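You operate a simulated robot arm through the tools that you are given. There is no shell and no other tool. Be economical: measure what you need, move in short steps, check, and stop when the job is done.

You run a simulated robot arm. Do the job below in one go: nothing can be reset, and whatever is moved stays where it is left.

JOB
Fetch the brass bushing from the top of the beige table and set it on the shelf of the grey bench. Then take the yellow parts box on the top of the grey bench and put it away on the second shelf from the bottom of the steel rack. Then stack the grey can marked "solvent" from the top of the beige table on top of the grey can that says "belt wax". Then put the gold thumb nut on the top of the beige table away on the upper shelf under the stone top. Then open the top brown drawer, fetch the teal bung from the top of the beige table and set it in the space inside, then shut the drawer. Then take the silver bushing and leave it on top of the big gold socket. The order counts.

The check looks at the end state, three seconds after you hand in, the way a careful person would. Anything else that was tipped, shoved, dropped, spilled or broken makes it a failure.

ROBOT AND FRAMES
A 7-joint arm with a two-finger parallel gripper on a trunk, on a base that drives. Base frame: it is fixed to the floor where the robot stands at the start and does not move with it; the origin is under the middle of the robot, x ahead of it, y to its left, z up; the surface under the hand at the start is at about z = 0.8. Lengths are in m, angles in degrees, forces in N, time in s.
With the tool pointing down near the work surface it reaches from about 0.38 to 0.8 m from the robot's upright axis, wherever it stands. Its first joint turns from -143.0 to 143.0 degrees. Places, roughly: big gold socket [0.5, 1.25, 1]; brass bushing (4x4x2 cm) [0.6, 0, 0.8]; gold thumb nut (4x4x3 cm) [0.5, -0.8, 0.8]; grey can [0.5, 0, 0.75]; second shelf of the steel rack [-0.6, -3.1, 0.5]; shelf of the grey bench [0.5, 1.5, 0.2]; silver bushing (4x4x2 cm) [0.5, 1.1, 0.9]; space in the top brown drawer [-2.1, -1.8, 0.8]; teal bung (4x4x3 cm) [0.4, -0.8, 0.8]; top brown drawer [-2, -1.8, 0.9]; upper shelf under the stone top [4.5, 1.7, 0.5]; yellow parts box [0.5, 1.75, 0.75]. Payload 3 kg.
The tool frame sits at the grasp point between the pads (the TCP): z along the fingers, y along the line on which they close. The tips reach 0.03 m beyond it. The gripper opens to 0.11 m. The fingers are 0.02 m wide and 0.01 m thick; the gripper's body (0.048 by 0.112 m) begins 0.055 m behind the TCP.
Orientation is that of the tool frame in the base frame, as [roll, pitch, yaw] about the fixed x, y, z axes, in that order (R = Rz(yaw) Ry(pitch) Rx(roll)). With the fingers straight down and closing along the base's y, the tool's x points along the base's -x, its y along +y and its z along -z.

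CONTROLS
- The arm moves only by the tool drive_tool. Its argument "deltas" is text: rows parted by semicolons, each of 7 numbers parted by spaces: the turn, a rotation vector about the tool's x, y, z in units of 45 degrees (1.0 is 45 degrees), then the shift along the tool's x, y, z in units of 300 mm (1.0 is 300 mm), then the gripper command, from -1 (fully open) to 1 (shut), values between in proportion. In form: ax ay az x y z fingers; .... A call has 1 to 8 rows; each row is the pose to reach, as a shift and turn from the pose commanded when the call began, along the tool's axes at that moment. A call with a number of a shift or a turn outside -1 to 1 is refused whole. Rows are played at 5 a second. More than 0.05 m and 8.6 degrees between two rows, or a gripper value outside its range, and nothing of the call is played. Where a pose cannot be reached the arm comes as near as it can. A force on the tool above 40 N (or 10 N above the force at the start of the call, whichever is more), or a blocked arm, ends the call early, and 0.2 s more pass. The fingers move at their own pace (about 0.153 m/s each) and stop on an object; they squeeze with about 37 N. The grip force told is the motor's: it shows also when the fingers shut on nothing. Time passes only in rows, and 0.2 s behind the last, so rows that repeat a pose let the fingers close. It gives the time, the measured TCP pose, the force on the tool (base axes), the opening and the grip force at its end, in the units of the frame above (readings bear some noise), with the torque about the TCP (base axes, N m) and any sound that the robot's microphone picked up.
- Cameras (640 x 400 px; columns grow to the right, rows downward): "scene" is now at [0.5742, -0.1324, 1.3382]; the picture's right is [0.00, -0.17, 0.99], its down [-0.36, 0.92, 0.16] and it looks along [-0.93, -0.36, -0.06] (base axes); focal length 214 px, centre (320, 200). "wrist" rides on the gripper at [0.072, 0.017, -0.103] in the tool frame; the picture's right is [-0.23, 0.97, 0.00], its down [-0.76, -0.18, -0.62] and it looks along [-0.61, -0.14, 0.78] (tool axes); focal length 222 px, centre (320, 200). There is no depth. A picture from a camera that has moved, and an enlarged one, comes with that camera's place and axes in the base frame and with its lens. The place of the scene camera against the robot may be out by one fixed shift of up to 0.012 m in any direction.
- snapshot(camera): a new picture of that camera. No time passes.
- raise_lower(by): slides the trunk up (or, below 0, down) by that many m; the arm and the scene camera ride with it, the base frame stays. It gives what a move gives, with no picture.
- drive_base(legs): drives the robot by 1 to 6 legs, each [ahead, turn to the left] in m and degrees, along the robot's own axes; the way and the turn of a leg run together, so that a leg with both is an arc; at most 1.5 m and 180 degrees a leg. The arm and the cameras ride along, it lands a little off, and it stops where it bumps. It gives what a move gives.
- turn_head(pan, tilt): turns the head with the scene camera to pan (to the left, within 80 degrees either way) and tilt (down, from -29 to 69), counted from straight ahead of the robot. It gives what a move gives.
- close_up(camera, box): a new picture of the part [left, top, right, bottom] of that camera's present view, enlarged. No time passes.
- finish_job(): hands the job in; it is judged then, once.

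Work in short steps. Places have to be worked out from the pictures, the camera data and where the tool is seen: move nearer, look again, correct. Check each grasp and each placing, and mend what went wrong. You have 207 turns and 180 pictures in all, those below and enlarged ones among them. Open the gripper and draw the arm clear of the work before you hand the job in, unless the task says otherwise; then end with one line.

The tools are called after "Call:" by a JSON object that holds its "api" and its "payload". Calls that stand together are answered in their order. drive_tool: Moves the arm, as the interface text tells. Its arguments: {"type":"object","properties":{"deltas":{"type":"string"}},"required":["deltas"]} The other tools are called the same way: raise_lower (by) slides the trunk up or down; drive_base (legs) drives the base; turn_head (pan, tilt) turns the head that bears the scene camera; snapshot (camera) takes a picture; close_up (camera, box) takes an enlarged picture of a part of a camera's view; finish_job () hands the job in.

At the start:

```text
time_s: 0.0
tcp_pos: [0.5625, -0.0732, 1.2089]
ee_rot: [179.9, 0.2, -180.0]
wrist_force: [-0.2, -0.8, -0.7]
wrist_torque: [-0.02, -0.02, 0.0]
grip_width: 0.11
gripper_force: 0.0
trunk travel left (down, up): [-0.4, 0.09]
robot x, y, heading: [0.0012, -0.0049, -0.1]
head pan, tilt: [-80.2, 68.8]
```

scene: 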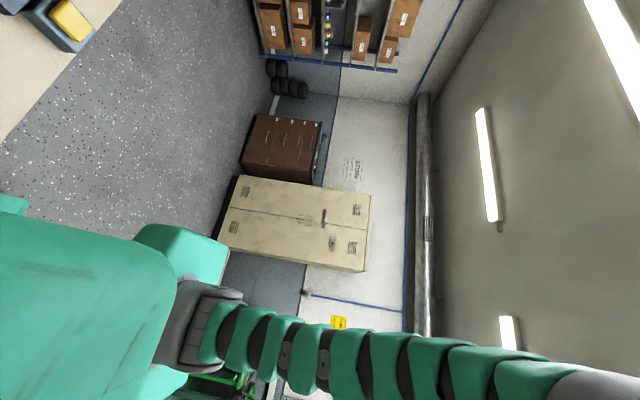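
wrist: 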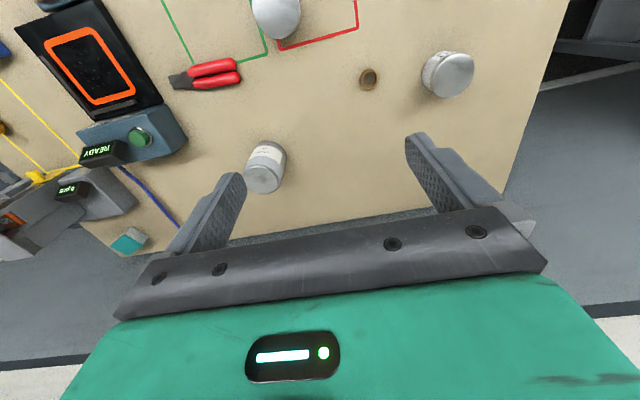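

I'll first look at the work area with the head turned to the table ahead.

Call:
{"api": "turn_head", "payload": {"pan": 0, "tilt": 45}}

Call:
{"api": "snapshot", "payload": {"camera": "scene"}}

Call:
{"api": "close_up", "payload": {"camera": "wrist", "box": [160, 0, 480, 200]}}

```text
time_s: 1.5
tcp_pos: [0.563, -0.0727, 1.2087]
ee_rot: [-180.0, 0.0, -180.0]
wrist_force: [0.4, -0.4, 0.1]
wrist_torque: [0.0, 0.0, -0.01]
grip_width: 0.1098
gripper_force: 0.1
trunk travel left (down, up): [-0.4, 0.09]
robot x, y, heading: [0.0034, -0.0031, -0.1]
head pan, tilt: [0.0, 45.0]
```

```text
177 pictures are left
camera scene: at [0.6031, -0.0774, 1.2669], right [0.0, -1.0, 0.0], down [-0.71, 0.0, 0.71], along [-0.71, 0.0, -0.71], focal length 214 px, centre (320, 200)
```

scene: 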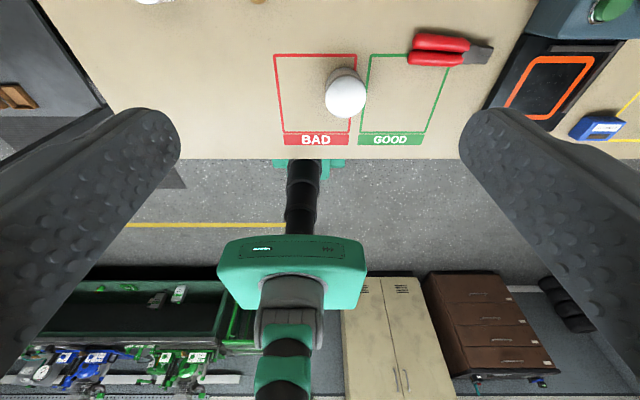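

```text
2.00 times, centred on (320, 100) of wrist
camera zoom: at [0.4905, -0.0576, 1.3132], right [0.23, 0.97, 0.0], down [0.76, -0.18, 0.62], along [0.61, -0.14, -0.78], focal length 444 px, centre (320, 400)
```

zoom: 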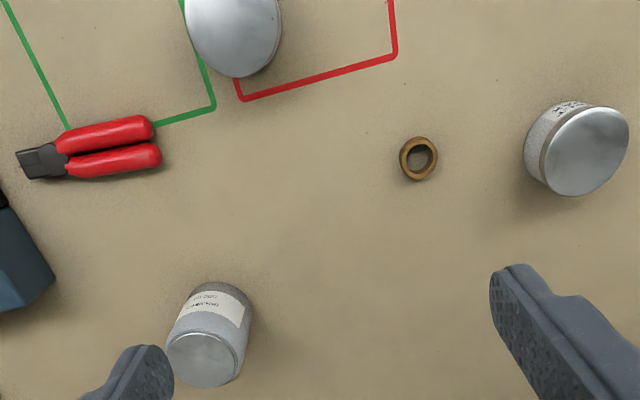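

The bushing is the small brown ring, which I judge to be near (0.60, 0.02). I'll go to a point above it and look again.

Call:
{"api": "drive_tool", "payload": {"deltas": "0 0 0 -0.021 0.052 0.139 -1;0 0 0 -0.043 0.103 0.278 -1;0 0 0 -0.064 0.155 0.416 -1;0 0 0 -0.085 0.206 0.555 -1;0 0 0 -0.107 0.258 0.694 -1;0 0 0 -0.128 0.309 0.833 -1;0 0 0 -0.128 0.309 0.833 -1"}}

Call:
{"api": "snapshot", "payload": {"camera": "wrist"}}

Call:
{"api": "snapshot", "payload": {"camera": "scene"}}

```text
time_s: 3.1
tcp_pos: [0.5994, 0.0171, 0.9567]
ee_rot: [-179.9, -0.1, 180.0]
wrist_force: [0.1, -0.5, -0.1]
wrist_torque: [0.02, 0.02, -0.02]
grip_width: 0.1098
gripper_force: 0.1
trunk travel left (down, up): [-0.4, 0.09]
robot x, y, heading: [-0.0004, -0.0024, 0.2]
head pan, tilt: [0.0, 45.0]
```

```text
175 pictures are left
camera wrist: at [0.5264, 0.0334, 1.0614], right [0.23, 0.97, 0.0], down [0.76, -0.18, 0.62], along [0.61, -0.14, -0.78], focal length 222 px, centre (320, 200)
```

wrist: 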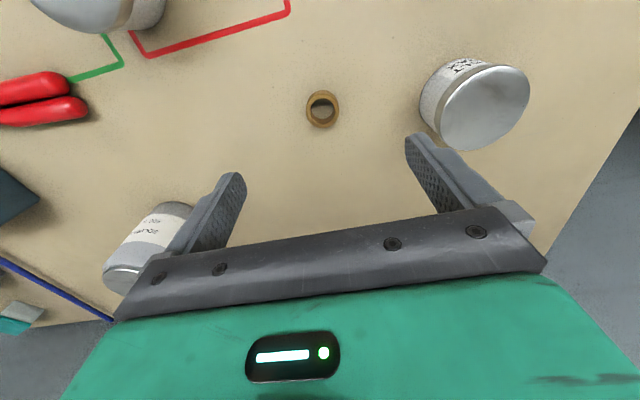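

```text
174 pictures are left
camera scene: at [0.639, 0.0137, 1.015], right [0.0, -1.0, 0.0], down [-0.71, 0.0, 0.71], along [-0.71, 0.0, -0.71], focal length 214 px, centre (320, 200)
```

scene: 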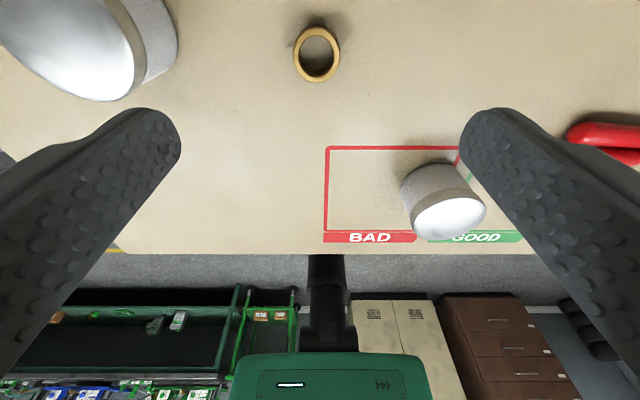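

Both views put the bushing right below the tool, at about (0.600, 0.018). I'll come down most of the way.

Call:
{"api": "drive_tool", "payload": {"deltas": "0 0 0 0 0.003 0.13 -1;0 0 0 0 0.005 0.25 -1;0 0 0 0 0.005 0.33 -1;0 0 0 0 0.005 0.39 -1;0 0 0 0 0.005 0.39 -1"}}

Call:
{"api": "snapshot", "payload": {"camera": "wrist"}}

Call:
{"api": "snapshot", "payload": {"camera": "scene"}}

```text
time_s: 4.3
tcp_pos: [0.5992, 0.0188, 0.8422]
ee_rot: [180.0, 0.0, 179.9]
wrist_force: [-0.2, 0.4, 0.3]
wrist_torque: [0.03, 0.01, -0.02]
grip_width: 0.1101
gripper_force: 0.1
trunk travel left (down, up): [-0.4, 0.09]
robot x, y, heading: [-0.002, -0.0011, 0.0]
head pan, tilt: [0.0, 45.0]
```

```text
173 pictures are left
camera wrist: at [0.5273, 0.0354, 0.9451], right [0.23, 0.97, 0.0], down [0.76, -0.18, 0.62], along [0.61, -0.14, -0.78], focal length 222 px, centre (320, 200)
```

wrist: 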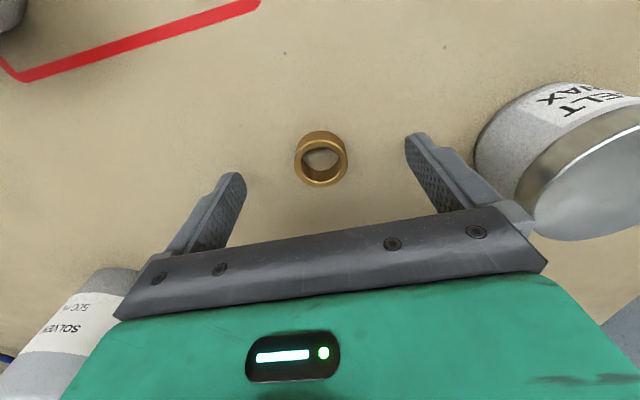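

```text
172 pictures are left
camera scene: at [0.6399, 0.0157, 0.8987], right [0.0, -1.0, 0.0], down [-0.71, 0.0, 0.71], along [-0.71, 0.0, -0.71], focal length 214 px, centre (320, 200)
```

scene: 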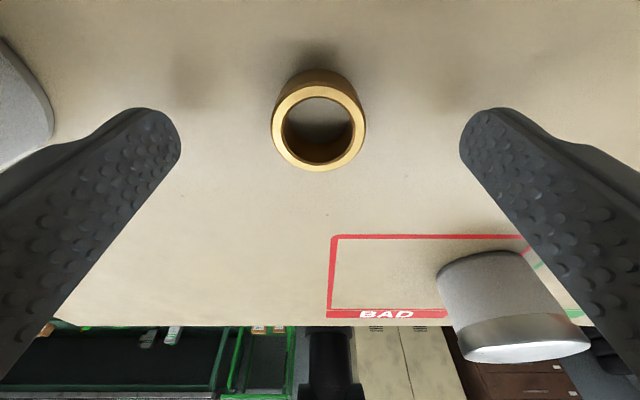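

The bushing is centred between the fingers. The can at +y reads "BELT WAX" and the one at -y reads "SOLVENT". I'll come down 6 mm more and close.

Call:
{"api": "drive_tool", "payload": {"deltas": "0 0 0 0 0 0.02 -1;0 0 0 0 0 0.02 1;0 0 0 0 0 0.02 1;0 0 0 0 0 0.02 1;0 0 0 0 0 0.02 1"}}

Call:
{"api": "snapshot", "payload": {"camera": "wrist"}}

```text
time_s: 5.5
tcp_pos: [0.6011, 0.02, 0.8356]
ee_rot: [179.9, -0.1, -180.0]
wrist_force: [0.2, 0.7, -0.1]
wrist_torque: [0.05, -0.02, 0.0]
grip_width: 0.0346
gripper_force: 37.3
trunk travel left (down, up): [-0.4, 0.09]
robot x, y, heading: [-0.0029, -0.002, -0.0]
head pan, tilt: [0.0, 45.0]
```

```text
171 pictures are left
camera wrist: at [0.5282, 0.0363, 0.9397], right [0.23, 0.97, 0.0], down [0.76, -0.18, 0.62], along [0.61, -0.14, -0.78], focal length 222 px, centre (320, 200)
```

wrist: 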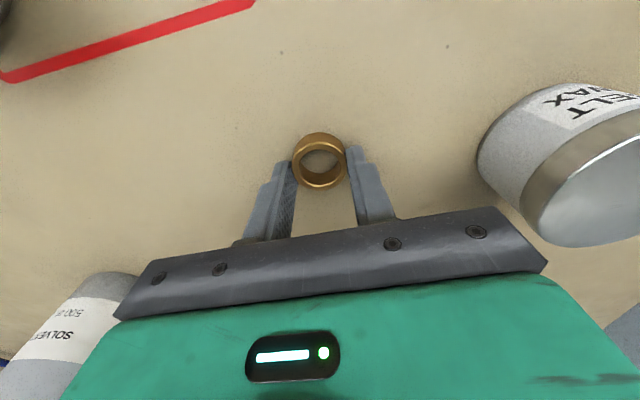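

It's gripped at 0.035 m. I'll lift it and look left towards the grey bench.

Call:
{"api": "drive_tool", "payload": {"deltas": "0 0 0 0 0 -0.15 1;0 0 0 0 0 -0.3 1;0 0 0 0 0 -0.45 1;0 0 0 0 0 -0.6 1;0 0 0 0 0 -0.75 1;0 0 0 0 0 -0.9 1;0 0 0 0 0 -0.9 1"}}

Call:
{"api": "turn_head", "payload": {"pan": 70, "tilt": 0}}

Call:
{"api": "snapshot", "payload": {"camera": "scene"}}

Call:
{"api": "snapshot", "payload": {"camera": "wrist"}}

```text
time_s: 7.1
tcp_pos: [0.5978, 0.021, 1.1039]
ee_rot: [-180.0, -0.1, 179.8]
wrist_force: [-0.1, -1.4, -0.1]
wrist_torque: [0.02, 0.0, 0.04]
grip_width: 0.0001
gripper_force: 37.1
trunk travel left (down, up): [-0.4, 0.09]
robot x, y, heading: [0.0002, -0.001, -0.1]
head pan, tilt: [0.0, 45.0]
```

```text
time_s: 8.5
tcp_pos: [0.5995, 0.0216, 1.104]
ee_rot: [179.9, -0.2, 180.0]
wrist_force: [0.2, 0.1, 0.6]
wrist_torque: [0.0, -0.03, -0.01]
grip_width: 0.0
gripper_force: 36.6
trunk travel left (down, up): [-0.4, 0.09]
robot x, y, heading: [0.0016, 0.0013, 0.0]
head pan, tilt: [70.0, 0.0]
```

```text
170 pictures are left
camera scene: at [0.7099, 0.1023, 1.2118], right [0.0, -0.34, -0.94], down [-1.0, 0.0, 0.0], along [0.0, 0.94, -0.34], focal length 214 px, centre (320, 200)
```

scene: 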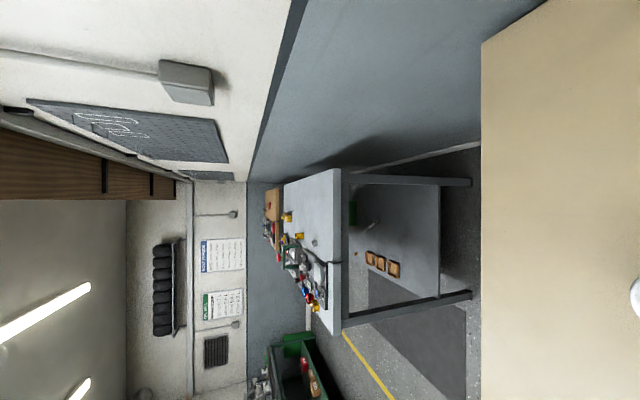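

```text
169 pictures are left
camera wrist: at [0.5262, 0.0375, 1.2078], right [0.23, 0.97, 0.0], down [0.76, -0.18, 0.62], along [0.61, -0.14, -0.78], focal length 222 px, centre (320, 200)
```

wrist: 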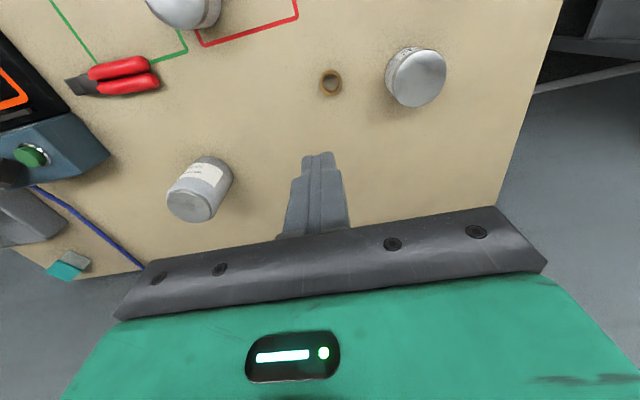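

The bushing slipped out and is still on the table near (0.605, 0.038), so the grip was too shallow. I'll open, point the head back down and go back over it.

Call:
{"api": "drive_tool", "payload": {"deltas": "0 0 0 -0.007 0.02 0.15 -1;0 0 0 -0.01 0.03 0.3 -1;0 0 0 -0.013 0.04 0.45 -1;0 0 0 -0.017 0.05 0.6 -1;0 0 0 -0.017 0.05 0.7 -1;0 0 0 -0.017 0.05 0.7 -1"}}

Call:
{"api": "turn_head", "payload": {"pan": 0, "tilt": 45}}

Call:
{"api": "snapshot", "payload": {"camera": "wrist"}}

Call:
{"api": "snapshot", "payload": {"camera": "scene"}}

```text
time_s: 9.9
tcp_pos: [0.6063, 0.0372, 0.898]
ee_rot: [179.9, -0.1, 180.0]
wrist_force: [-0.5, -0.3, -0.4]
wrist_torque: [0.0, -0.03, 0.02]
grip_width: 0.1101
gripper_force: 0.1
trunk travel left (down, up): [-0.4, 0.09]
robot x, y, heading: [0.0025, -0.0082, 0.0]
head pan, tilt: [70.0, 0.0]
```

```text
time_s: 11.3
tcp_pos: [0.6072, 0.0378, 0.8983]
ee_rot: [180.0, -0.2, -180.0]
wrist_force: [0.1, 0.4, 0.9]
wrist_torque: [0.01, -0.01, 0.01]
grip_width: 0.1103
gripper_force: 0.1
trunk travel left (down, up): [-0.4, 0.09]
robot x, y, heading: [0.0031, -0.005, 0.0]
head pan, tilt: [0.0, 45.0]
```

```text
168 pictures are left
camera wrist: at [0.5332, 0.0525, 1.0035], right [0.23, 0.97, 0.0], down [0.76, -0.18, 0.62], along [0.61, -0.14, -0.78], focal length 222 px, centre (320, 200)
```

wrist: 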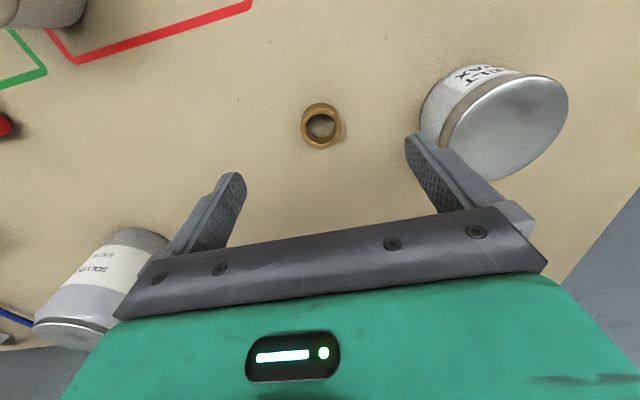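

```text
167 pictures are left
camera scene: at [0.6459, 0.0329, 0.9571], right [0.0, -1.0, 0.0], down [-0.71, 0.0, 0.71], along [-0.71, 0.0, -0.71], focal length 214 px, centre (320, 200)
```

scene: 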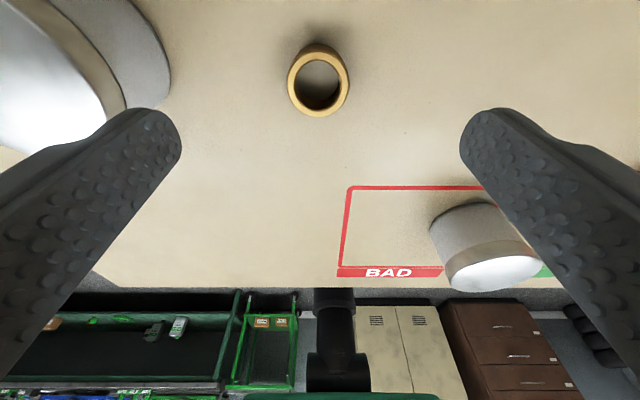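

The bushing is at about (0.604, 0.036). I'll part-close the fingers so they clear the can, then go deeper this time, watching the force.

Call:
{"api": "drive_tool", "payload": {"deltas": "0 0 0 0.008 -0.006 0.0 -0.3;0 0 0 0.008 -0.006 0.07 -0.3;0 0 0 0.008 -0.006 0.14 -0.3;0 0 0 0.008 -0.006 0.2 -0.3;0 0 0 0.008 -0.006 0.22 -0.3;0 0 0 0.008 -0.006 0.23 -0.3;0 0 0 0.008 -0.006 0.23 -0.3"}}

Call:
{"api": "snapshot", "payload": {"camera": "scene"}}

```text
time_s: 12.9
tcp_pos: [0.6036, 0.0331, 0.8295]
ee_rot: [180.0, 0.2, -179.9]
wrist_force: [1.2, -6.9, 27.7]
wrist_torque: [-0.51, 0.24, 0.2]
grip_width: 0.0714
gripper_force: 0.0
trunk travel left (down, up): [-0.4, 0.09]
robot x, y, heading: [-0.0002, -0.0021, 0.2]
head pan, tilt: [0.0, 45.0]
```

```text
166 pictures are left
camera scene: at [0.6439, 0.0292, 0.8879], right [0.0, -1.0, 0.0], down [-0.71, 0.0, 0.7], along [-0.7, 0.0, -0.71], focal length 214 px, centre (320, 200)
```

scene: 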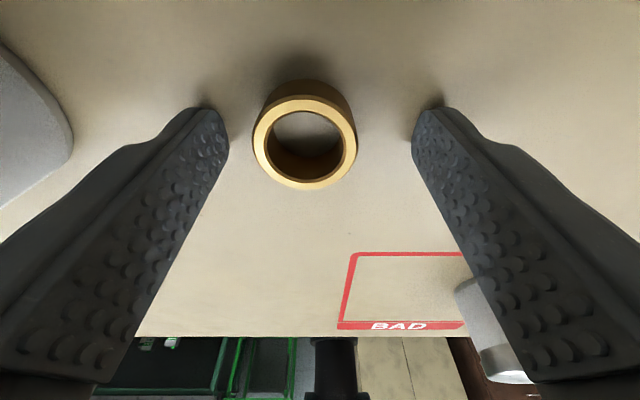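

The tips touched the table, so it lies at z≈0.80. I'll raise 2 mm, close, and lift slowly to check the hold.

Call:
{"api": "drive_tool", "payload": {"deltas": "0 0 0 -0.003 0.006 -0.008 -0.3;0 0 0 -0.003 0.006 -0.008 0.3;0 0 0 -0.003 0.006 -0.008 1;0 0 0 -0.003 0.006 -0.008 1;0 0 0 -0.003 0.006 -0.008 1"}}

Call:
{"api": "close_up", "payload": {"camera": "scene", "box": [160, 50, 480, 250]}}

```text
time_s: 14.2
tcp_pos: [0.6043, 0.0358, 0.8304]
ee_rot: [180.0, 0.0, -180.0]
wrist_force: [0.0, 0.1, -0.4]
wrist_torque: [0.02, -0.02, -0.02]
grip_width: 0.0327
gripper_force: 37.9
trunk travel left (down, up): [-0.4, 0.09]
robot x, y, heading: [0.0009, -0.0056, 0.1]
head pan, tilt: [0.0, 45.0]
```

```text
2.00 times, centred on (320, 150) of scene
camera zoom: at [0.6445, 0.0311, 0.8883], right [0.0, -1.0, 0.0], down [-0.71, 0.0, 0.71], along [-0.71, 0.0, -0.71], focal length 429 px, centre (320, 300)
```

zoom: 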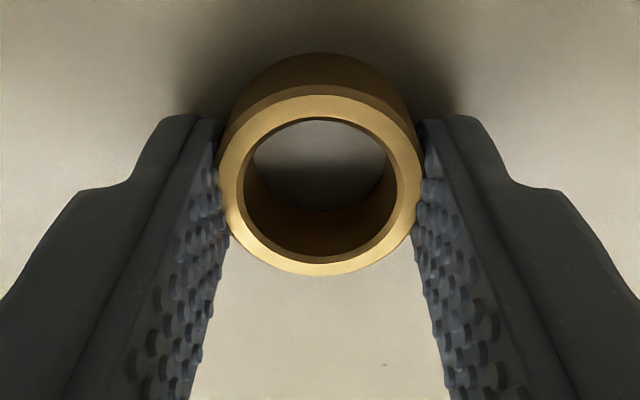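

I'll lift slightly and look at the grip width.

Call:
{"api": "drive_tool", "payload": {"deltas": "0 0 0 0 0 -0.02 1;0 0 0 0 0 -0.04 1;0 0 0 0 0 -0.06 1"}}

Call:
{"api": "close_up", "payload": {"camera": "scene", "box": [160, 50, 480, 250]}}

Call:
{"api": "snapshot", "payload": {"camera": "wrist"}}

```text
time_s: 14.9
tcp_pos: [0.603, 0.0352, 0.8474]
ee_rot: [-179.9, -0.1, -180.0]
wrist_force: [0.0, -0.4, -1.3]
wrist_torque: [0.02, 0.02, -0.03]
grip_width: 0.0327
gripper_force: 37.3
trunk travel left (down, up): [-0.4, 0.09]
robot x, y, heading: [0.0036, -0.0018, 0.0]
head pan, tilt: [0.0, 45.0]
```

```text
2.00 times, centred on (320, 150) of scene
camera zoom: at [0.6438, 0.0314, 0.905], right [0.0, -1.0, 0.0], down [-0.71, 0.0, 0.71], along [-0.71, 0.0, -0.71], focal length 429 px, centre (320, 300)
```

zoom: 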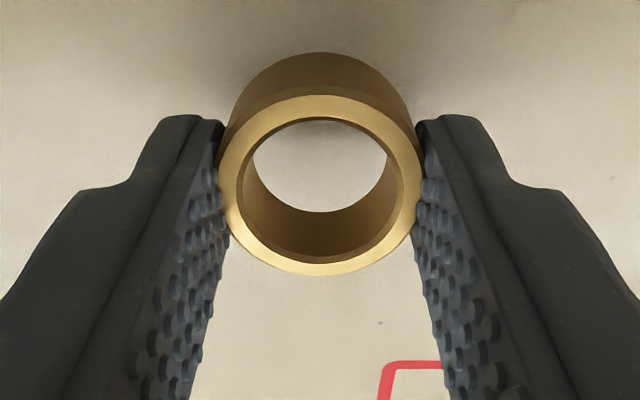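

```text
163 pictures are left
camera wrist: at [0.5312, 0.0511, 0.9515], right [0.23, 0.97, 0.0], down [0.76, -0.18, 0.62], along [0.61, -0.14, -0.78], focal length 222 px, centre (320, 200)
```

wrist: 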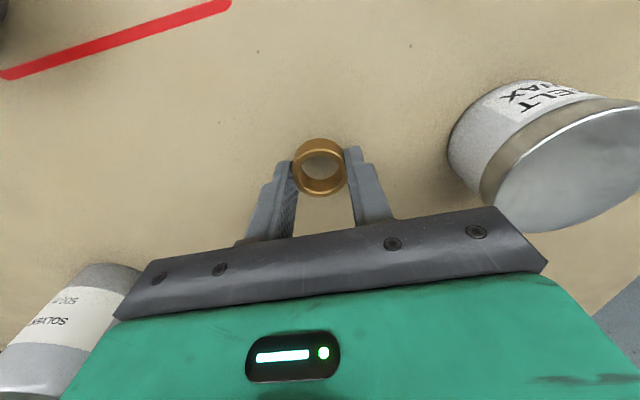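

It's held now at 0.0327 m. I'll lift higher at a gentle pace.

Call:
{"api": "drive_tool", "payload": {"deltas": "0 0 0 0 0 -0.08 1;0 0 0 0 0 -0.18 1;0 0 0 0 0 -0.28 1;0 0 0 0 0 -0.38 1;0 0 0 0 0 -0.48 1;0 0 0 0 0 -0.58 1;0 0 0 0 0 -0.66 1;0 0 0 0 0 -0.7 1"}}

Call:
{"api": "turn_head", "payload": {"pan": 55, "tilt": 0}}

Call:
{"api": "snapshot", "payload": {"camera": "scene"}}

Call:
{"api": "snapshot", "payload": {"camera": "wrist"}}

```text
time_s: 16.8
tcp_pos: [0.6047, 0.0376, 1.0589]
ee_rot: [-179.9, 0.0, 179.9]
wrist_force: [0.0, 1.1, -1.2]
wrist_torque: [0.02, 0.0, -0.04]
grip_width: 0.0325
gripper_force: 37.3
trunk travel left (down, up): [-0.4, 0.09]
robot x, y, heading: [-0.0003, -0.0055, -0.1]
head pan, tilt: [0.0, 45.0]
```

```text
time_s: 18.0
tcp_pos: [0.6064, 0.0379, 1.0584]
ee_rot: [180.0, 0.0, -180.0]
wrist_force: [-0.6, 0.1, -1.4]
wrist_torque: [0.02, -0.01, -0.01]
grip_width: 0.0328
gripper_force: 37.6
trunk travel left (down, up): [-0.4, 0.09]
robot x, y, heading: [0.0001, -0.0015, 0.1]
head pan, tilt: [55.0, 0.0]
```

```text
162 pictures are left
camera scene: at [0.716, 0.1079, 1.1452], right [0.0, -0.57, -0.82], down [-1.0, 0.0, 0.0], along [0.0, 0.82, -0.57], focal length 214 px, centre (320, 200)
```

scene: 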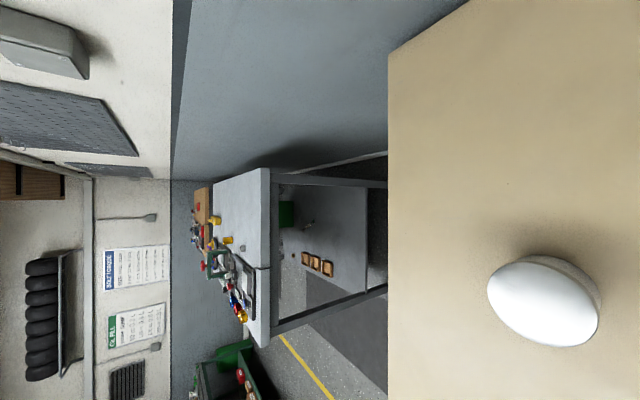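

```text
161 pictures are left
camera wrist: at [0.5324, 0.0539, 1.162], right [0.23, 0.97, 0.0], down [0.76, -0.18, 0.62], along [0.61, -0.14, -0.78], focal length 222 px, centre (320, 200)
```

wrist: 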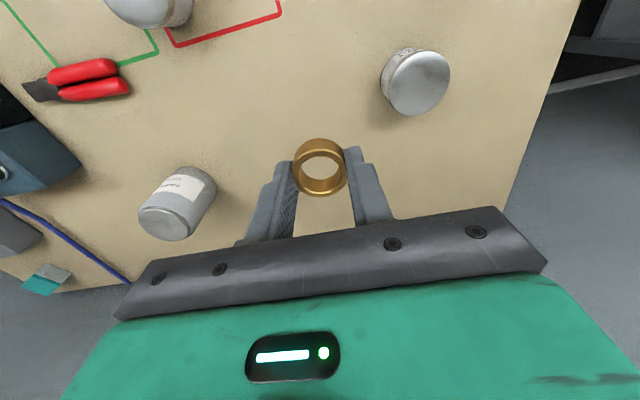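

The bushing is still held. I'll zoom in on the bench.

Call:
{"api": "close_up", "payload": {"camera": "scene", "box": [170, 140, 410, 360]}}

```text
1.82 times, centred on (290, 250) of scene
camera zoom: at [0.716, 0.1079, 1.1452], right [0.0, -0.57, -0.82], down [-1.0, 0.0, 0.0], along [0.0, 0.82, -0.57], focal length 390 px, centre (374, 109)
```

zoom: 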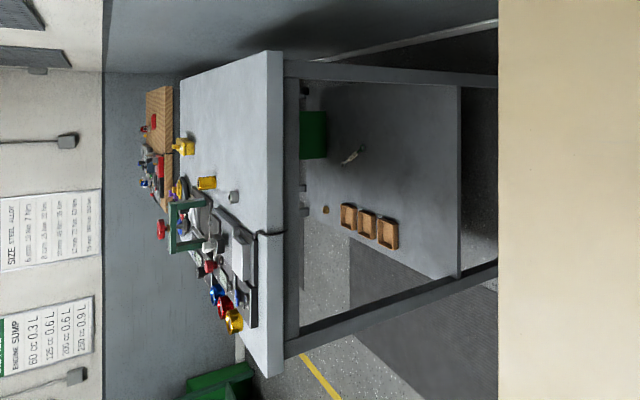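

The bench top looks to be at z≈0.9 with its near edge at y≈0.8, and the shelf at z≈0.2 with free room at the near end. I'll draw the arm in and up before driving.

Call:
{"api": "drive_tool", "payload": {"deltas": "0 0 0 0.04 0 -0.07 1;0 0 0 0.09 0 -0.16 1;0 0 0 0.14 0 -0.25 1;0 0 0 0.19 0 -0.34 1;0 0 0 0.24 0 -0.43 1;0 0 0 0.28 0 -0.5 1;0 0 0 0.3 0 -0.55 1"}}

Call:
{"api": "drive_base", "payload": {"legs": [[-0.2, 0], [0, 90], [0.6, 0]]}}

Call:
{"api": "turn_head", "payload": {"pan": -55, "tilt": 0}}

Call:
{"api": "snapshot", "payload": {"camera": "scene"}}

Call:
{"api": "snapshot", "payload": {"camera": "wrist"}}

```text
time_s: 19.6
tcp_pos: [0.5139, 0.0351, 1.2225]
ee_rot: [-179.9, -0.1, 180.0]
wrist_force: [0.6, 0.5, -0.5]
wrist_torque: [0.01, 0.01, 0.01]
grip_width: 0.0325
gripper_force: 36.0
trunk travel left (down, up): [-0.4, 0.09]
robot x, y, heading: [-0.0001, -0.0013, 0.1]
head pan, tilt: [55.0, 0.0]
```

```text
time_s: 28.1
tcp_pos: [-0.2413, 1.1117, 1.2222]
ee_rot: [179.9, 0.0, -90.0]
wrist_force: [-0.3, -0.7, 0.4]
wrist_torque: [0.02, 0.03, 0.02]
grip_width: 0.0325
gripper_force: 37.3
trunk travel left (down, up): [-0.4, 0.09]
robot x, y, heading: [-0.1706, 0.6004, 89.8]
head pan, tilt: [55.0, 0.0]
```

```text
time_s: 30.0
tcp_pos: [-0.2425, 1.1128, 1.2235]
ee_rot: [180.0, -0.1, -90.0]
wrist_force: [-0.6, 0.2, -1.1]
wrist_torque: [0.04, -0.01, 0.03]
grip_width: 0.0323
gripper_force: 36.6
trunk travel left (down, up): [-0.4, 0.09]
robot x, y, heading: [-0.1706, 0.5977, 89.7]
head pan, tilt: [-55.0, 0.0]
```

```text
159 pictures are left
camera scene: at [-0.1677, 1.2193, 1.3111], right [0.57, 0.0, 0.82], down [0.0, -1.0, 0.0], along [0.82, 0.0, -0.57], focal length 214 px, centre (320, 200)
```

scene: 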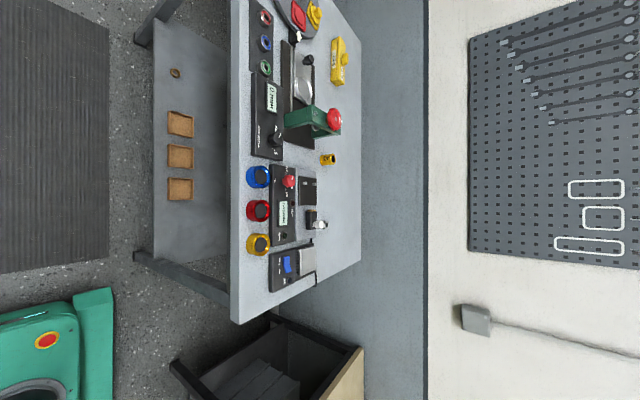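

```text
158 pictures are left
camera wrist: at [-0.2595, 1.0396, 1.3279], right [-0.97, 0.23, 0.0], down [0.18, 0.76, 0.62], along [0.14, 0.61, -0.78], focal length 222 px, centre (320, 200)
```

wrist: 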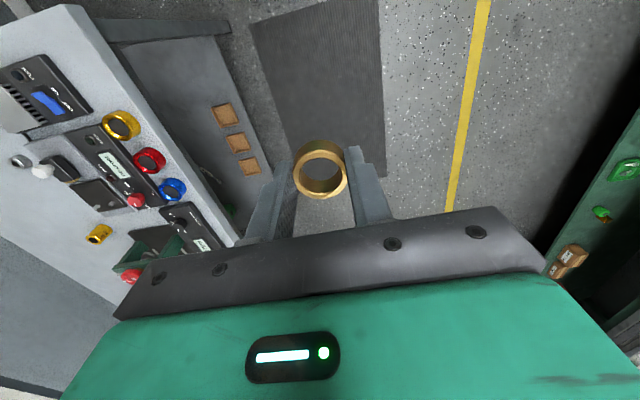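

The bench spans about y 0.93–2.0 with its front at x≈0.14 and its top at z≈0.84, and the shelf is free around y 1.0–1.2. I want to see the arm's own shape before reaching under the bench, so I'll look back at the robot.

Call:
{"api": "turn_head", "payload": {"pan": 0, "tilt": 69}}

Call:
{"api": "snapshot", "payload": {"camera": "scene"}}

```text
time_s: 31.4
tcp_pos: [-0.2428, 1.1126, 1.225]
ee_rot: [180.0, -0.1, -90.0]
wrist_force: [0.2, -1.5, -0.8]
wrist_torque: [-0.02, -0.02, 0.0]
grip_width: 0.0327
gripper_force: 36.6
trunk travel left (down, up): [-0.4, 0.09]
robot x, y, heading: [-0.1744, 0.599, 89.6]
head pan, tilt: [0.0, 68.8]
```

```text
157 pictures are left
camera scene: at [-0.2414, 1.1196, 1.3069], right [1.0, 0.0, 0.0], down [0.0, -0.36, 0.93], along [0.0, -0.93, -0.36], focal length 214 px, centre (320, 200)
```

scene: 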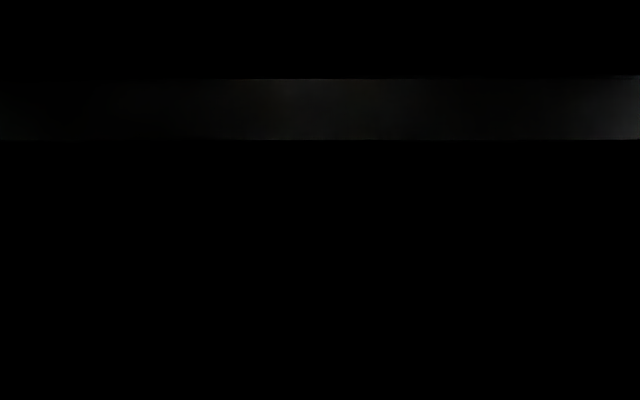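

The head camera sits close to the gripper, so that view is no use. I'll back off 0.1 m for clearance and drive up so I face the bench's near end at y≈1.1.

Call:
{"api": "drive_base", "payload": {"legs": [[0, -90], [-0.12, 0], [0, 90], [0.5, 0], [0, -90]]}}

Call:
{"api": "turn_head", "payload": {"pan": 0, "tilt": -20}}

Call:
{"api": "snapshot", "payload": {"camera": "scene"}}

Call:
{"api": "snapshot", "payload": {"camera": "wrist"}}

```text
time_s: 47.2
tcp_pos: [0.2483, 1.1315, 1.2236]
ee_rot: [-180.0, -0.2, 173.8]
wrist_force: [-0.7, -0.7, -0.4]
wrist_torque: [0.09, -0.04, -0.04]
grip_width: 0.0323
gripper_force: 36.9
trunk travel left (down, up): [-0.4, 0.09]
robot x, y, heading: [-0.265, 1.1818, -4.9]
head pan, tilt: [0.0, 68.8]
```

```text
time_s: 48.9
tcp_pos: [0.2473, 1.1308, 1.2244]
ee_rot: [-180.0, -0.2, 173.9]
wrist_force: [0.2, -1.0, -1.2]
wrist_torque: [0.01, 0.01, 0.01]
grip_width: 0.0322
gripper_force: 37.6
trunk travel left (down, up): [-0.4, 0.09]
robot x, y, heading: [-0.2654, 1.1796, -4.7]
head pan, tilt: [0.0, -20.0]
```

```text
156 pictures are left
camera scene: at [0.3872, 1.1134, 1.2868], right [-0.11, -0.99, 0.0], down [-0.94, 0.1, -0.34], along [0.34, -0.04, -0.94], focal length 214 px, centre (320, 200)
```

scene: 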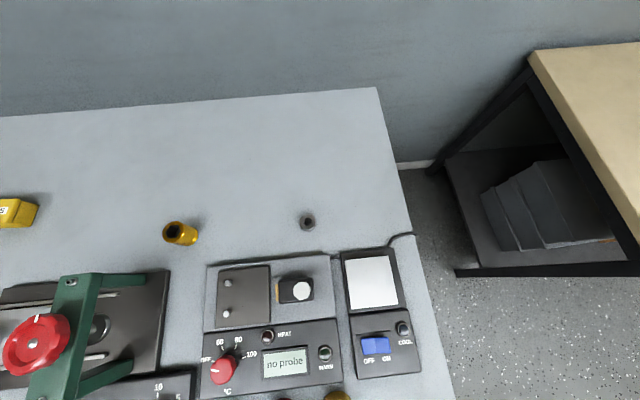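

```text
155 pictures are left
camera wrist: at [0.1774, 1.1554, 1.3281], right [0.33, 0.94, 0.0], down [0.74, -0.26, 0.62], along [0.59, -0.21, -0.78], focal length 222 px, centre (320, 200)
```

wrist: 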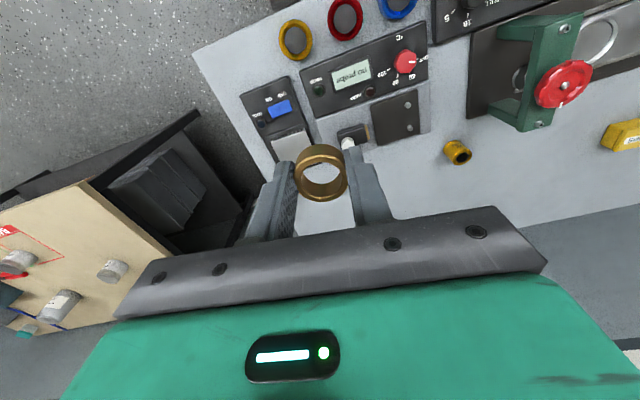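

I landed at heading about -6°. I'll straighten, back off so the hand is clear of the bench front, and then lower the trunk.

Call:
{"api": "drive_base", "payload": {"legs": [[-0.28, 0], [0, 6]]}}

Call:
{"api": "raise_lower", "payload": {"by": -0.38}}

Call:
{"api": "snapshot", "payload": {"camera": "scene"}}

```text
time_s: 51.3
tcp_pos: [-0.0225, 1.2115, 1.2242]
ee_rot: [179.9, -0.1, -179.6]
wrist_force: [-0.3, 0.3, -0.4]
wrist_torque: [0.0, 0.01, 0.01]
grip_width: 0.0324
gripper_force: 36.8
trunk travel left (down, up): [-0.4, 0.09]
robot x, y, heading: [-0.5312, 1.1968, 1.6]
head pan, tilt: [0.0, -20.0]
```

```text
time_s: 55.0
tcp_pos: [-0.0232, 1.2118, 0.8439]
ee_rot: [-180.0, 0.0, -179.6]
wrist_force: [-0.1, 0.1, -0.8]
wrist_torque: [0.04, 0.01, 0.02]
grip_width: 0.0325
gripper_force: 37.3
trunk travel left (down, up): [-0.02, 0.47]
robot x, y, heading: [-0.5377, 1.1983, 1.8]
head pan, tilt: [0.0, -20.0]
```

```text
154 pictures are left
camera scene: at [0.1171, 1.2092, 0.9073], right [0.01, -1.0, 0.0], down [-0.94, -0.01, -0.34], along [0.34, 0.0, -0.94], focal length 214 px, centre (320, 200)
```

scene: 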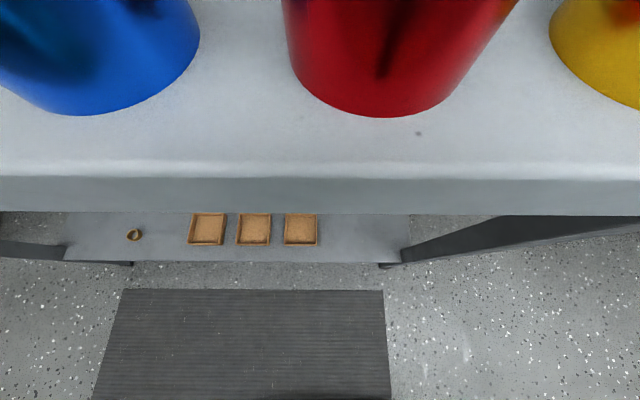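

The trays end at y≈1.21, so the free part of the shelf is y 0.96–1.19 and I'll aim at y≈1.08. With the hand in front of the bench, I'll lower it, tilt the tool 30° forward and shift to y≈1.08.

Call:
{"api": "drive_tool", "payload": {"deltas": "0 -0.083 0 0 -0.054 0.125 1;0 -0.167 0 0 -0.108 0.25 1;0 -0.25 0 0 -0.162 0.375 1;0 -0.333 0 0 -0.216 0.5 1;0 -0.417 0 0 -0.27 0.625 1;0 -0.5 0 0 -0.325 0.75 1;0 -0.583 0 0 -0.38 0.875 1;0 -0.667 0 0 -0.433 1 1"}}

Call:
{"api": "snapshot", "payload": {"camera": "scene"}}

Call:
{"api": "snapshot", "payload": {"camera": "wrist"}}

```text
time_s: 56.8
tcp_pos: [-0.0209, 1.0809, 0.543]
ee_rot: [-180.0, 30.0, -179.6]
wrist_force: [-0.1, 0.2, -0.8]
wrist_torque: [0.0, 0.05, -0.02]
grip_width: 0.0322
gripper_force: 37.1
trunk travel left (down, up): [-0.02, 0.47]
robot x, y, heading: [-0.5336, 1.199, 1.8]
head pan, tilt: [0.0, -20.0]
```

```text
153 pictures are left
camera scene: at [0.0741, 1.077, 0.6684], right [0.01, -1.0, 0.0], down [-0.64, 0.0, -0.77], along [0.77, 0.0, -0.64], focal length 214 px, centre (320, 200)
```

scene: 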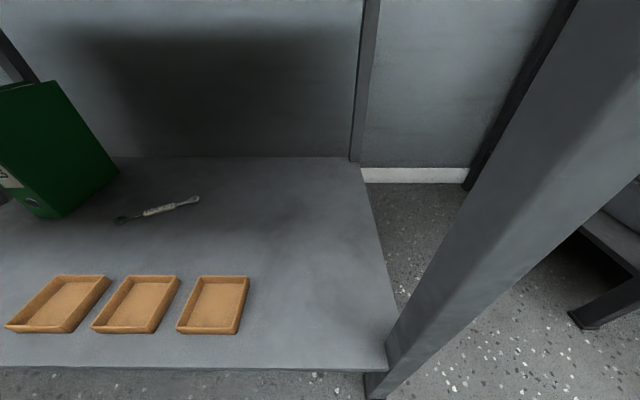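

```text
152 pictures are left
camera wrist: at [-0.1352, 1.0953, 0.5969], right [0.19, 0.97, 0.11], down [0.35, -0.18, 0.92], along [0.92, -0.14, -0.37], focal length 222 px, centre (320, 200)
```

wrist: 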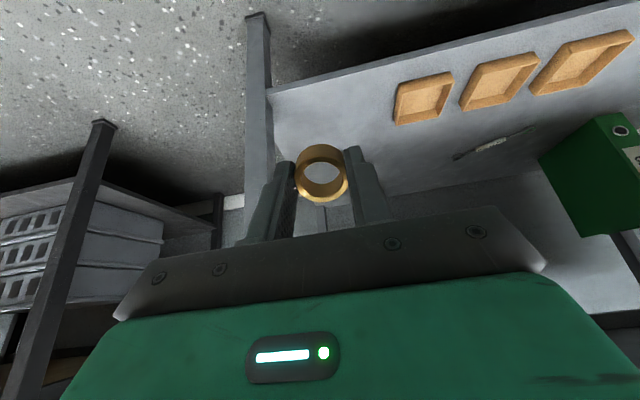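

I have a clear view of the shelf's free area between the leg (y≈0.96) and the trays (y≈1.24). I'll move the hand in under the bench top, holding the tilt.

Call:
{"api": "drive_tool", "payload": {"deltas": "0 0 0 -0.061 0.004 0.14 1;0 0 0 -0.122 0.008 0.28 1;0 0 0 -0.183 0.012 0.42 1;0 0 0 -0.244 0.016 0.56 1;0 0 0 -0.305 0.02 0.7 1;0 0 0 -0.366 0.023 0.839 1;0 0 0 -0.366 0.023 0.839 1"}}

Call:
{"api": "snapshot", "payload": {"camera": "wrist"}}

Call:
{"api": "snapshot", "payload": {"camera": "scene"}}

```text
time_s: 58.4
tcp_pos: [0.1991, 1.0892, 0.3828]
ee_rot: [-179.9, 29.9, -179.5]
wrist_force: [0.0, 1.0, -0.7]
wrist_torque: [-0.02, 0.0, -0.04]
grip_width: 0.0326
gripper_force: 36.9
trunk travel left (down, up): [-0.02, 0.47]
robot x, y, heading: [-0.5391, 1.2004, 1.6]
head pan, tilt: [0.0, -20.0]
```

```text
151 pictures are left
camera wrist: at [0.0846, 1.1042, 0.4368], right [0.19, 0.98, 0.11], down [0.35, -0.17, 0.92], along [0.92, -0.14, -0.37], focal length 222 px, centre (320, 200)
```

wrist: 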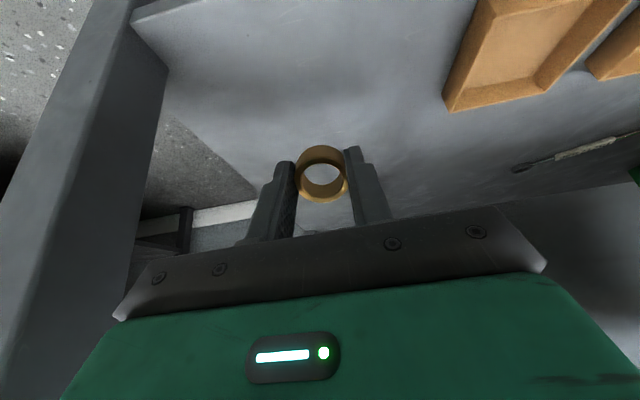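

```text
150 pictures are left
camera scene: at [0.294, 1.0862, 0.5081], right [0.01, -1.0, 0.0], down [-0.64, -0.01, -0.77], along [0.77, 0.01, -0.64], focal length 214 px, centre (320, 200)
```

scene: 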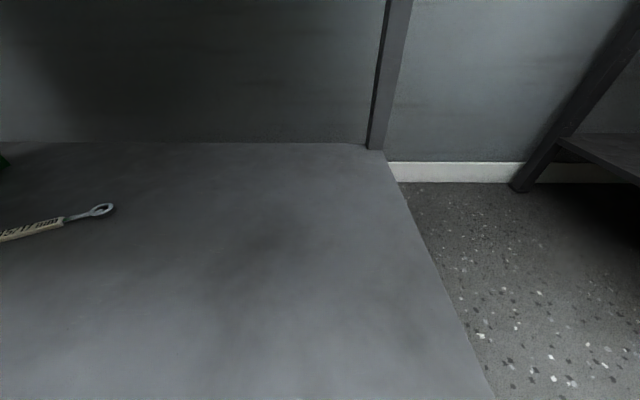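

It's clear. I'll move on to just above the shelf, slower at the end.

Call:
{"api": "drive_tool", "payload": {"deltas": "0 0 0 -0.01 0 0.13 1;0 0 0 -0.015 0 0.26 1;0 0 0 -0.02 0 0.36 1;0 0 0 -0.025 0 0.44 1;0 0 0 -0.03 0 0.5 1;0 0 0 -0.033 0 0.55 1"}}

Call:
{"api": "snapshot", "payload": {"camera": "wrist"}}

Call:
{"api": "turn_head", "payload": {"pan": 0, "tilt": 45}}

Call:
{"api": "snapshot", "payload": {"camera": "scene"}}

```text
time_s: 59.5
tcp_pos: [0.2768, 1.0878, 0.2801]
ee_rot: [-179.7, 30.9, -179.6]
wrist_force: [1.1, -0.3, 19.0]
wrist_torque: [0.19, -0.13, -0.07]
grip_width: 0.0328
gripper_force: 37.1
trunk travel left (down, up): [-0.02, 0.47]
robot x, y, heading: [-0.5336, 1.1995, 1.9]
head pan, tilt: [0.0, -20.0]
stopped in row 5: the force on the tool passed its limit at 152 N (the readings are from after the stop); the commanded pose is now the measured one
```

```text
149 pictures are left
camera wrist: at [0.1613, 1.1039, 0.3329], right [0.19, 0.97, 0.11], down [0.33, -0.17, 0.93], along [0.92, -0.14, -0.36], focal length 222 px, centre (320, 200)
```

wrist: 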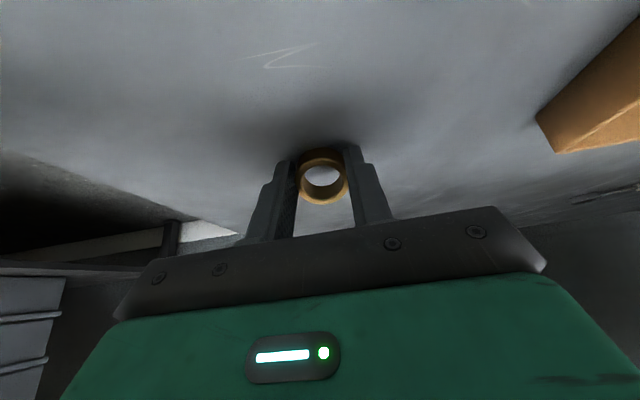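

```text
time_s: 60.8
tcp_pos: [0.277, 1.0877, 0.2807]
ee_rot: [-179.6, 31.0, -179.6]
wrist_force: [15.4, -2.1, 39.7]
wrist_torque: [0.51, -0.77, -0.3]
grip_width: 0.0322
gripper_force: 36.9
trunk travel left (down, up): [-0.02, 0.47]
robot x, y, heading: [-0.5363, 1.1988, 1.8]
head pan, tilt: [0.0, 45.0]
```

```text
148 pictures are left
camera scene: at [0.2856, 1.085, 0.3518], right [0.0, -1.0, 0.0], down [-0.97, 0.0, 0.24], along [-0.24, -0.01, -0.97], focal length 214 px, centre (320, 200)
```

scene: 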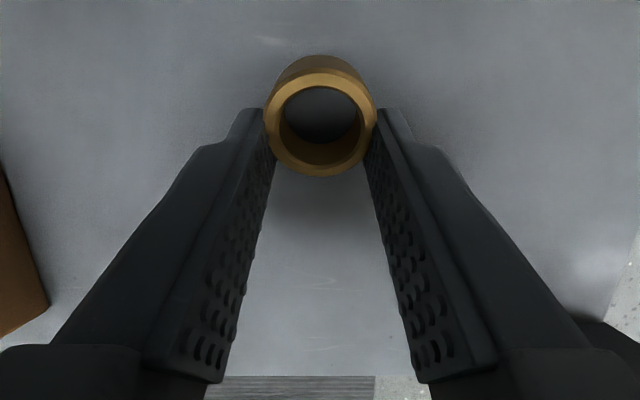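

The shelf is at z≈0.245 and the bushing is resting on it, with nothing tipped. I'll ease up 3 mm and open a little way.

Call:
{"api": "drive_tool", "payload": {"deltas": "0 0 0 -0.005 0 -0.0087 1;0 0 0 -0.005 0 -0.0087 1;0 0 0 -0.005 0 -0.0087 0.2;0 0 0 -0.005 0 -0.0087 0;0 0 0 -0.005 0 -0.0087 0"}}

Call:
{"api": "snapshot", "payload": {"camera": "scene"}}

```text
time_s: 62.0
tcp_pos: [0.2725, 1.0886, 0.2824]
ee_rot: [-179.8, 30.5, -179.6]
wrist_force: [-24.4, -22.2, 39.0]
wrist_torque: [-0.53, 0.23, -0.06]
grip_width: 0.045
gripper_force: 0.1
trunk travel left (down, up): [-0.02, 0.47]
robot x, y, heading: [-0.535, 1.1993, 2.0]
head pan, tilt: [0.0, 45.0]
```

```text
147 pictures are left
camera scene: at [0.2823, 1.084, 0.3518], right [0.0, -1.0, 0.0], down [-0.97, 0.0, 0.25], along [-0.25, 0.0, -0.97], focal length 214 px, centre (320, 200)
```

scene: 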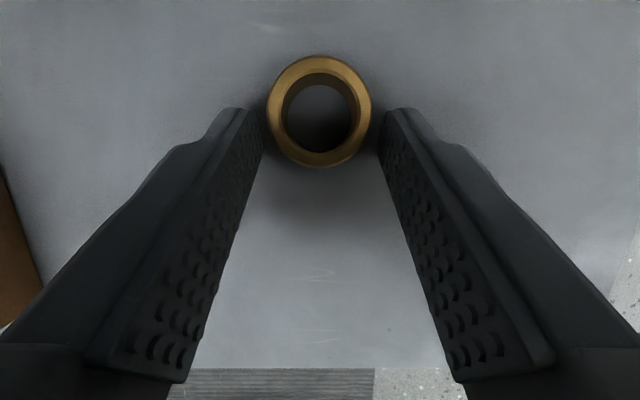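

The bushing lies flat now, but the tips still press on the shelf. I'll open to about 0.07 and draw back along the tool axis.

Call:
{"api": "drive_tool", "payload": {"deltas": "0 0 0 0 0 -0.02 -0.3;0 0 0 0 0 -0.06 -0.3;0 0 0 0 0 -0.14 -0.3;0 0 0 0 0 -0.24 -0.3;0 0 0 0 0 -0.34 -0.3"}}

Call:
{"api": "snapshot", "payload": {"camera": "scene"}}

Call:
{"api": "snapshot", "payload": {"camera": "wrist"}}

```text
time_s: 63.2
tcp_pos: [0.2211, 1.0877, 0.3651]
ee_rot: [-179.7, 30.5, -179.4]
wrist_force: [-0.3, 0.6, -0.1]
wrist_torque: [0.02, 0.0, 0.01]
grip_width: 0.0715
gripper_force: 0.0
trunk travel left (down, up): [-0.02, 0.47]
robot x, y, heading: [-0.5382, 1.1964, 1.8]
head pan, tilt: [0.0, 45.0]
```

```text
146 pictures are left
camera scene: at [0.2318, 1.0838, 0.437], right [0.01, -1.0, 0.0], down [-0.97, -0.01, 0.25], along [-0.25, -0.01, -0.97], focal length 214 px, centre (320, 200)
```

scene: 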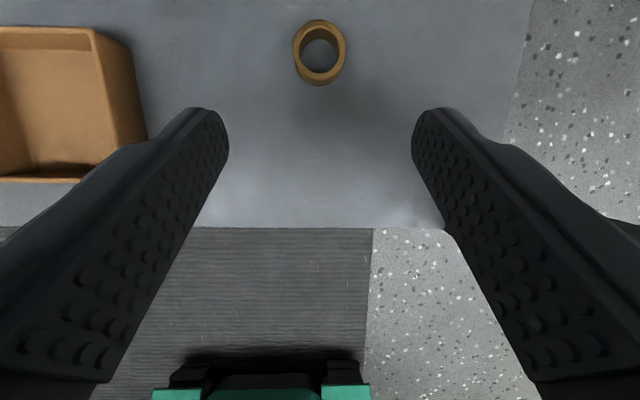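

```text
145 pictures are left
camera wrist: at [0.1066, 1.1026, 0.419], right [0.19, 0.98, 0.11], down [0.34, -0.17, 0.92], along [0.92, -0.14, -0.36], focal length 222 px, centre (320, 200)
```

wrist: 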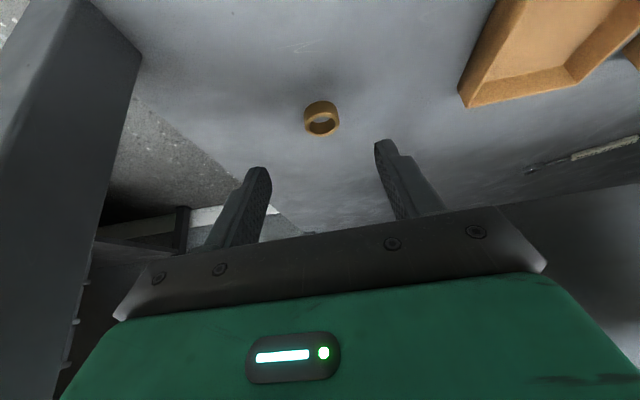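

The bushing sits flat on the shelf. I'll withdraw the hand from under the bench by the way it came.

Call:
{"api": "drive_tool", "payload": {"deltas": "0 0 0 0.056 0 -0.131 -0.3;0 0 0 0.112 0 -0.262 -0.3;0 0 0 0.168 0 -0.394 -0.3;0 0 0 0.223 0 -0.525 -0.3;0 0 0 0.279 0 -0.656 -0.3;0 0 0 0.335 0 -0.788 -0.3;0 0 0 0.391 0 -0.919 -0.3;0 0 0 0.391 0 -0.919 -0.3"}}

Call:
{"api": "drive_base", "payload": {"legs": [[-0.1, 0]]}}

Call:
{"api": "raise_lower", "payload": {"by": 0.45}}

```text
time_s: 65.0
tcp_pos: [-0.019, 1.0864, 0.5461]
ee_rot: [-179.7, 30.6, -179.5]
wrist_force: [-0.3, -0.1, -0.1]
wrist_torque: [-0.02, 0.0, 0.0]
grip_width: 0.0715
gripper_force: 0.0
trunk travel left (down, up): [-0.02, 0.47]
robot x, y, heading: [-0.535, 1.1993, 1.7]
head pan, tilt: [0.0, 45.0]
```

```text
time_s: 66.2
tcp_pos: [-0.1217, 1.083, 0.5464]
ee_rot: [-179.8, 30.6, -179.7]
wrist_force: [-0.3, 0.1, -0.6]
wrist_torque: [0.0, 0.0, 0.03]
grip_width: 0.0712
gripper_force: 0.1
trunk travel left (down, up): [-0.02, 0.47]
robot x, y, heading: [-0.6387, 1.1952, 1.9]
head pan, tilt: [0.0, 45.0]
```

```text
refused: 0.45 is not a number from -0.4 to 0.4
```

Next I'll raise the trunk, level the tool, and lift the hand so I can view the bench top.

Call:
{"api": "raise_lower", "payload": {"by": 0.4}}

Call:
{"api": "drive_tool", "payload": {"deltas": "0 0.1 0 0.06 0 -0.1 -0.3;0 0.2 0 0.12 0 -0.2 -0.6;0 0.3 0 0.18 0 -0.3 -1;0 0.4 0 0.24 0 -0.4 -1;0 0.5 0 0.3 0 -0.5 -1;0 0.6 0 0.36 0 -0.6 -1;0 0.68 0 0.4 0 -0.7 -1"}}

Call:
{"api": "turn_head", "payload": {"pan": 30, "tilt": -29}}

Call:
{"api": "snapshot", "payload": {"camera": "scene"}}

```text
time_s: 70.0
tcp_pos: [-0.121, 1.0835, 0.9465]
ee_rot: [-179.8, 30.6, -179.7]
wrist_force: [0.4, 0.0, -0.7]
wrist_torque: [0.02, 0.02, 0.03]
grip_width: 0.0713
gripper_force: 0.0
trunk travel left (down, up): [-0.42, 0.07]
robot x, y, heading: [-0.6415, 1.1947, 1.8]
head pan, tilt: [0.0, 45.0]
```

```text
time_s: 71.6
tcp_pos: [-0.3247, 1.082, 1.0706]
ee_rot: [-179.8, -0.3, -179.8]
wrist_force: [1.2, -0.7, -0.3]
wrist_torque: [0.02, 0.02, 0.0]
grip_width: 0.11
gripper_force: 0.0
out of reach, approached as far as the arm can: row 4, 5, 6, 7
trunk travel left (down, up): [-0.42, 0.07]
robot x, y, heading: [-0.6378, 1.1954, 1.4]
head pan, tilt: [0.0, 45.0]
```

```text
time_s: 73.1
tcp_pos: [-0.3262, 1.0824, 1.0713]
ee_rot: [-179.8, -0.2, -179.7]
wrist_force: [0.6, 0.1, 0.6]
wrist_torque: [0.01, 0.04, 0.02]
grip_width: 0.1101
gripper_force: 0.0
trunk travel left (down, up): [-0.42, 0.07]
robot x, y, heading: [-0.6438, 1.1954, 1.6]
head pan, tilt: [30.0, -28.6]
```

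```text
144 pictures are left
camera scene: at [-0.1748, 1.1131, 1.1511], right [0.0, -0.87, -0.5], down [-0.88, 0.23, -0.41], along [0.47, 0.44, -0.76], focal length 214 px, centre (320, 200)
```

scene: 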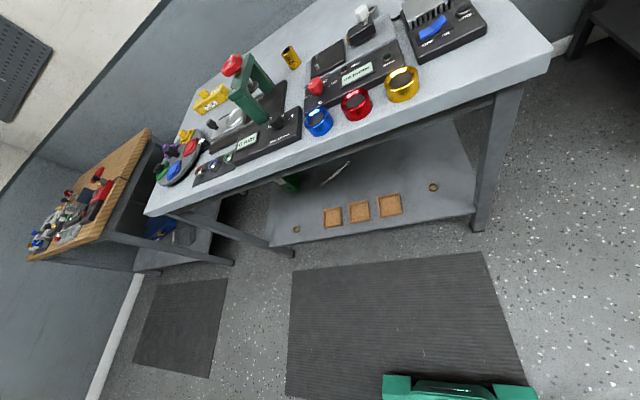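

That's a good overview; the bushing is visible on the shelf. I'll zoom in on the yellow parts box.

Call:
{"api": "close_up", "payload": {"camera": "scene", "box": [140, 30, 340, 220]}}

```text
2.11 times, centred on (240, 125) of scene
camera zoom: at [-0.1748, 1.1131, 1.1511], right [0.0, -0.87, -0.5], down [-0.88, 0.23, -0.41], along [0.47, 0.44, -0.76], focal length 452 px, centre (488, 358)
```

zoom: 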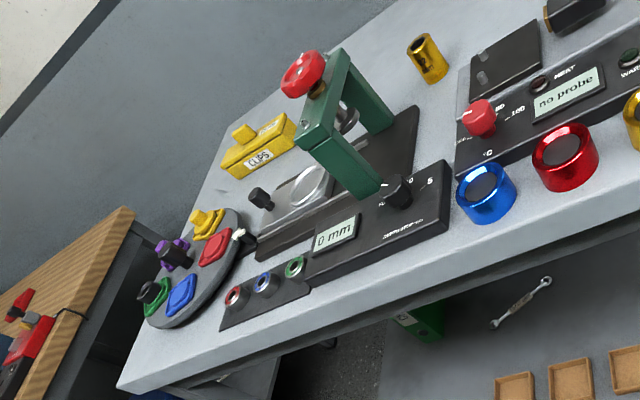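

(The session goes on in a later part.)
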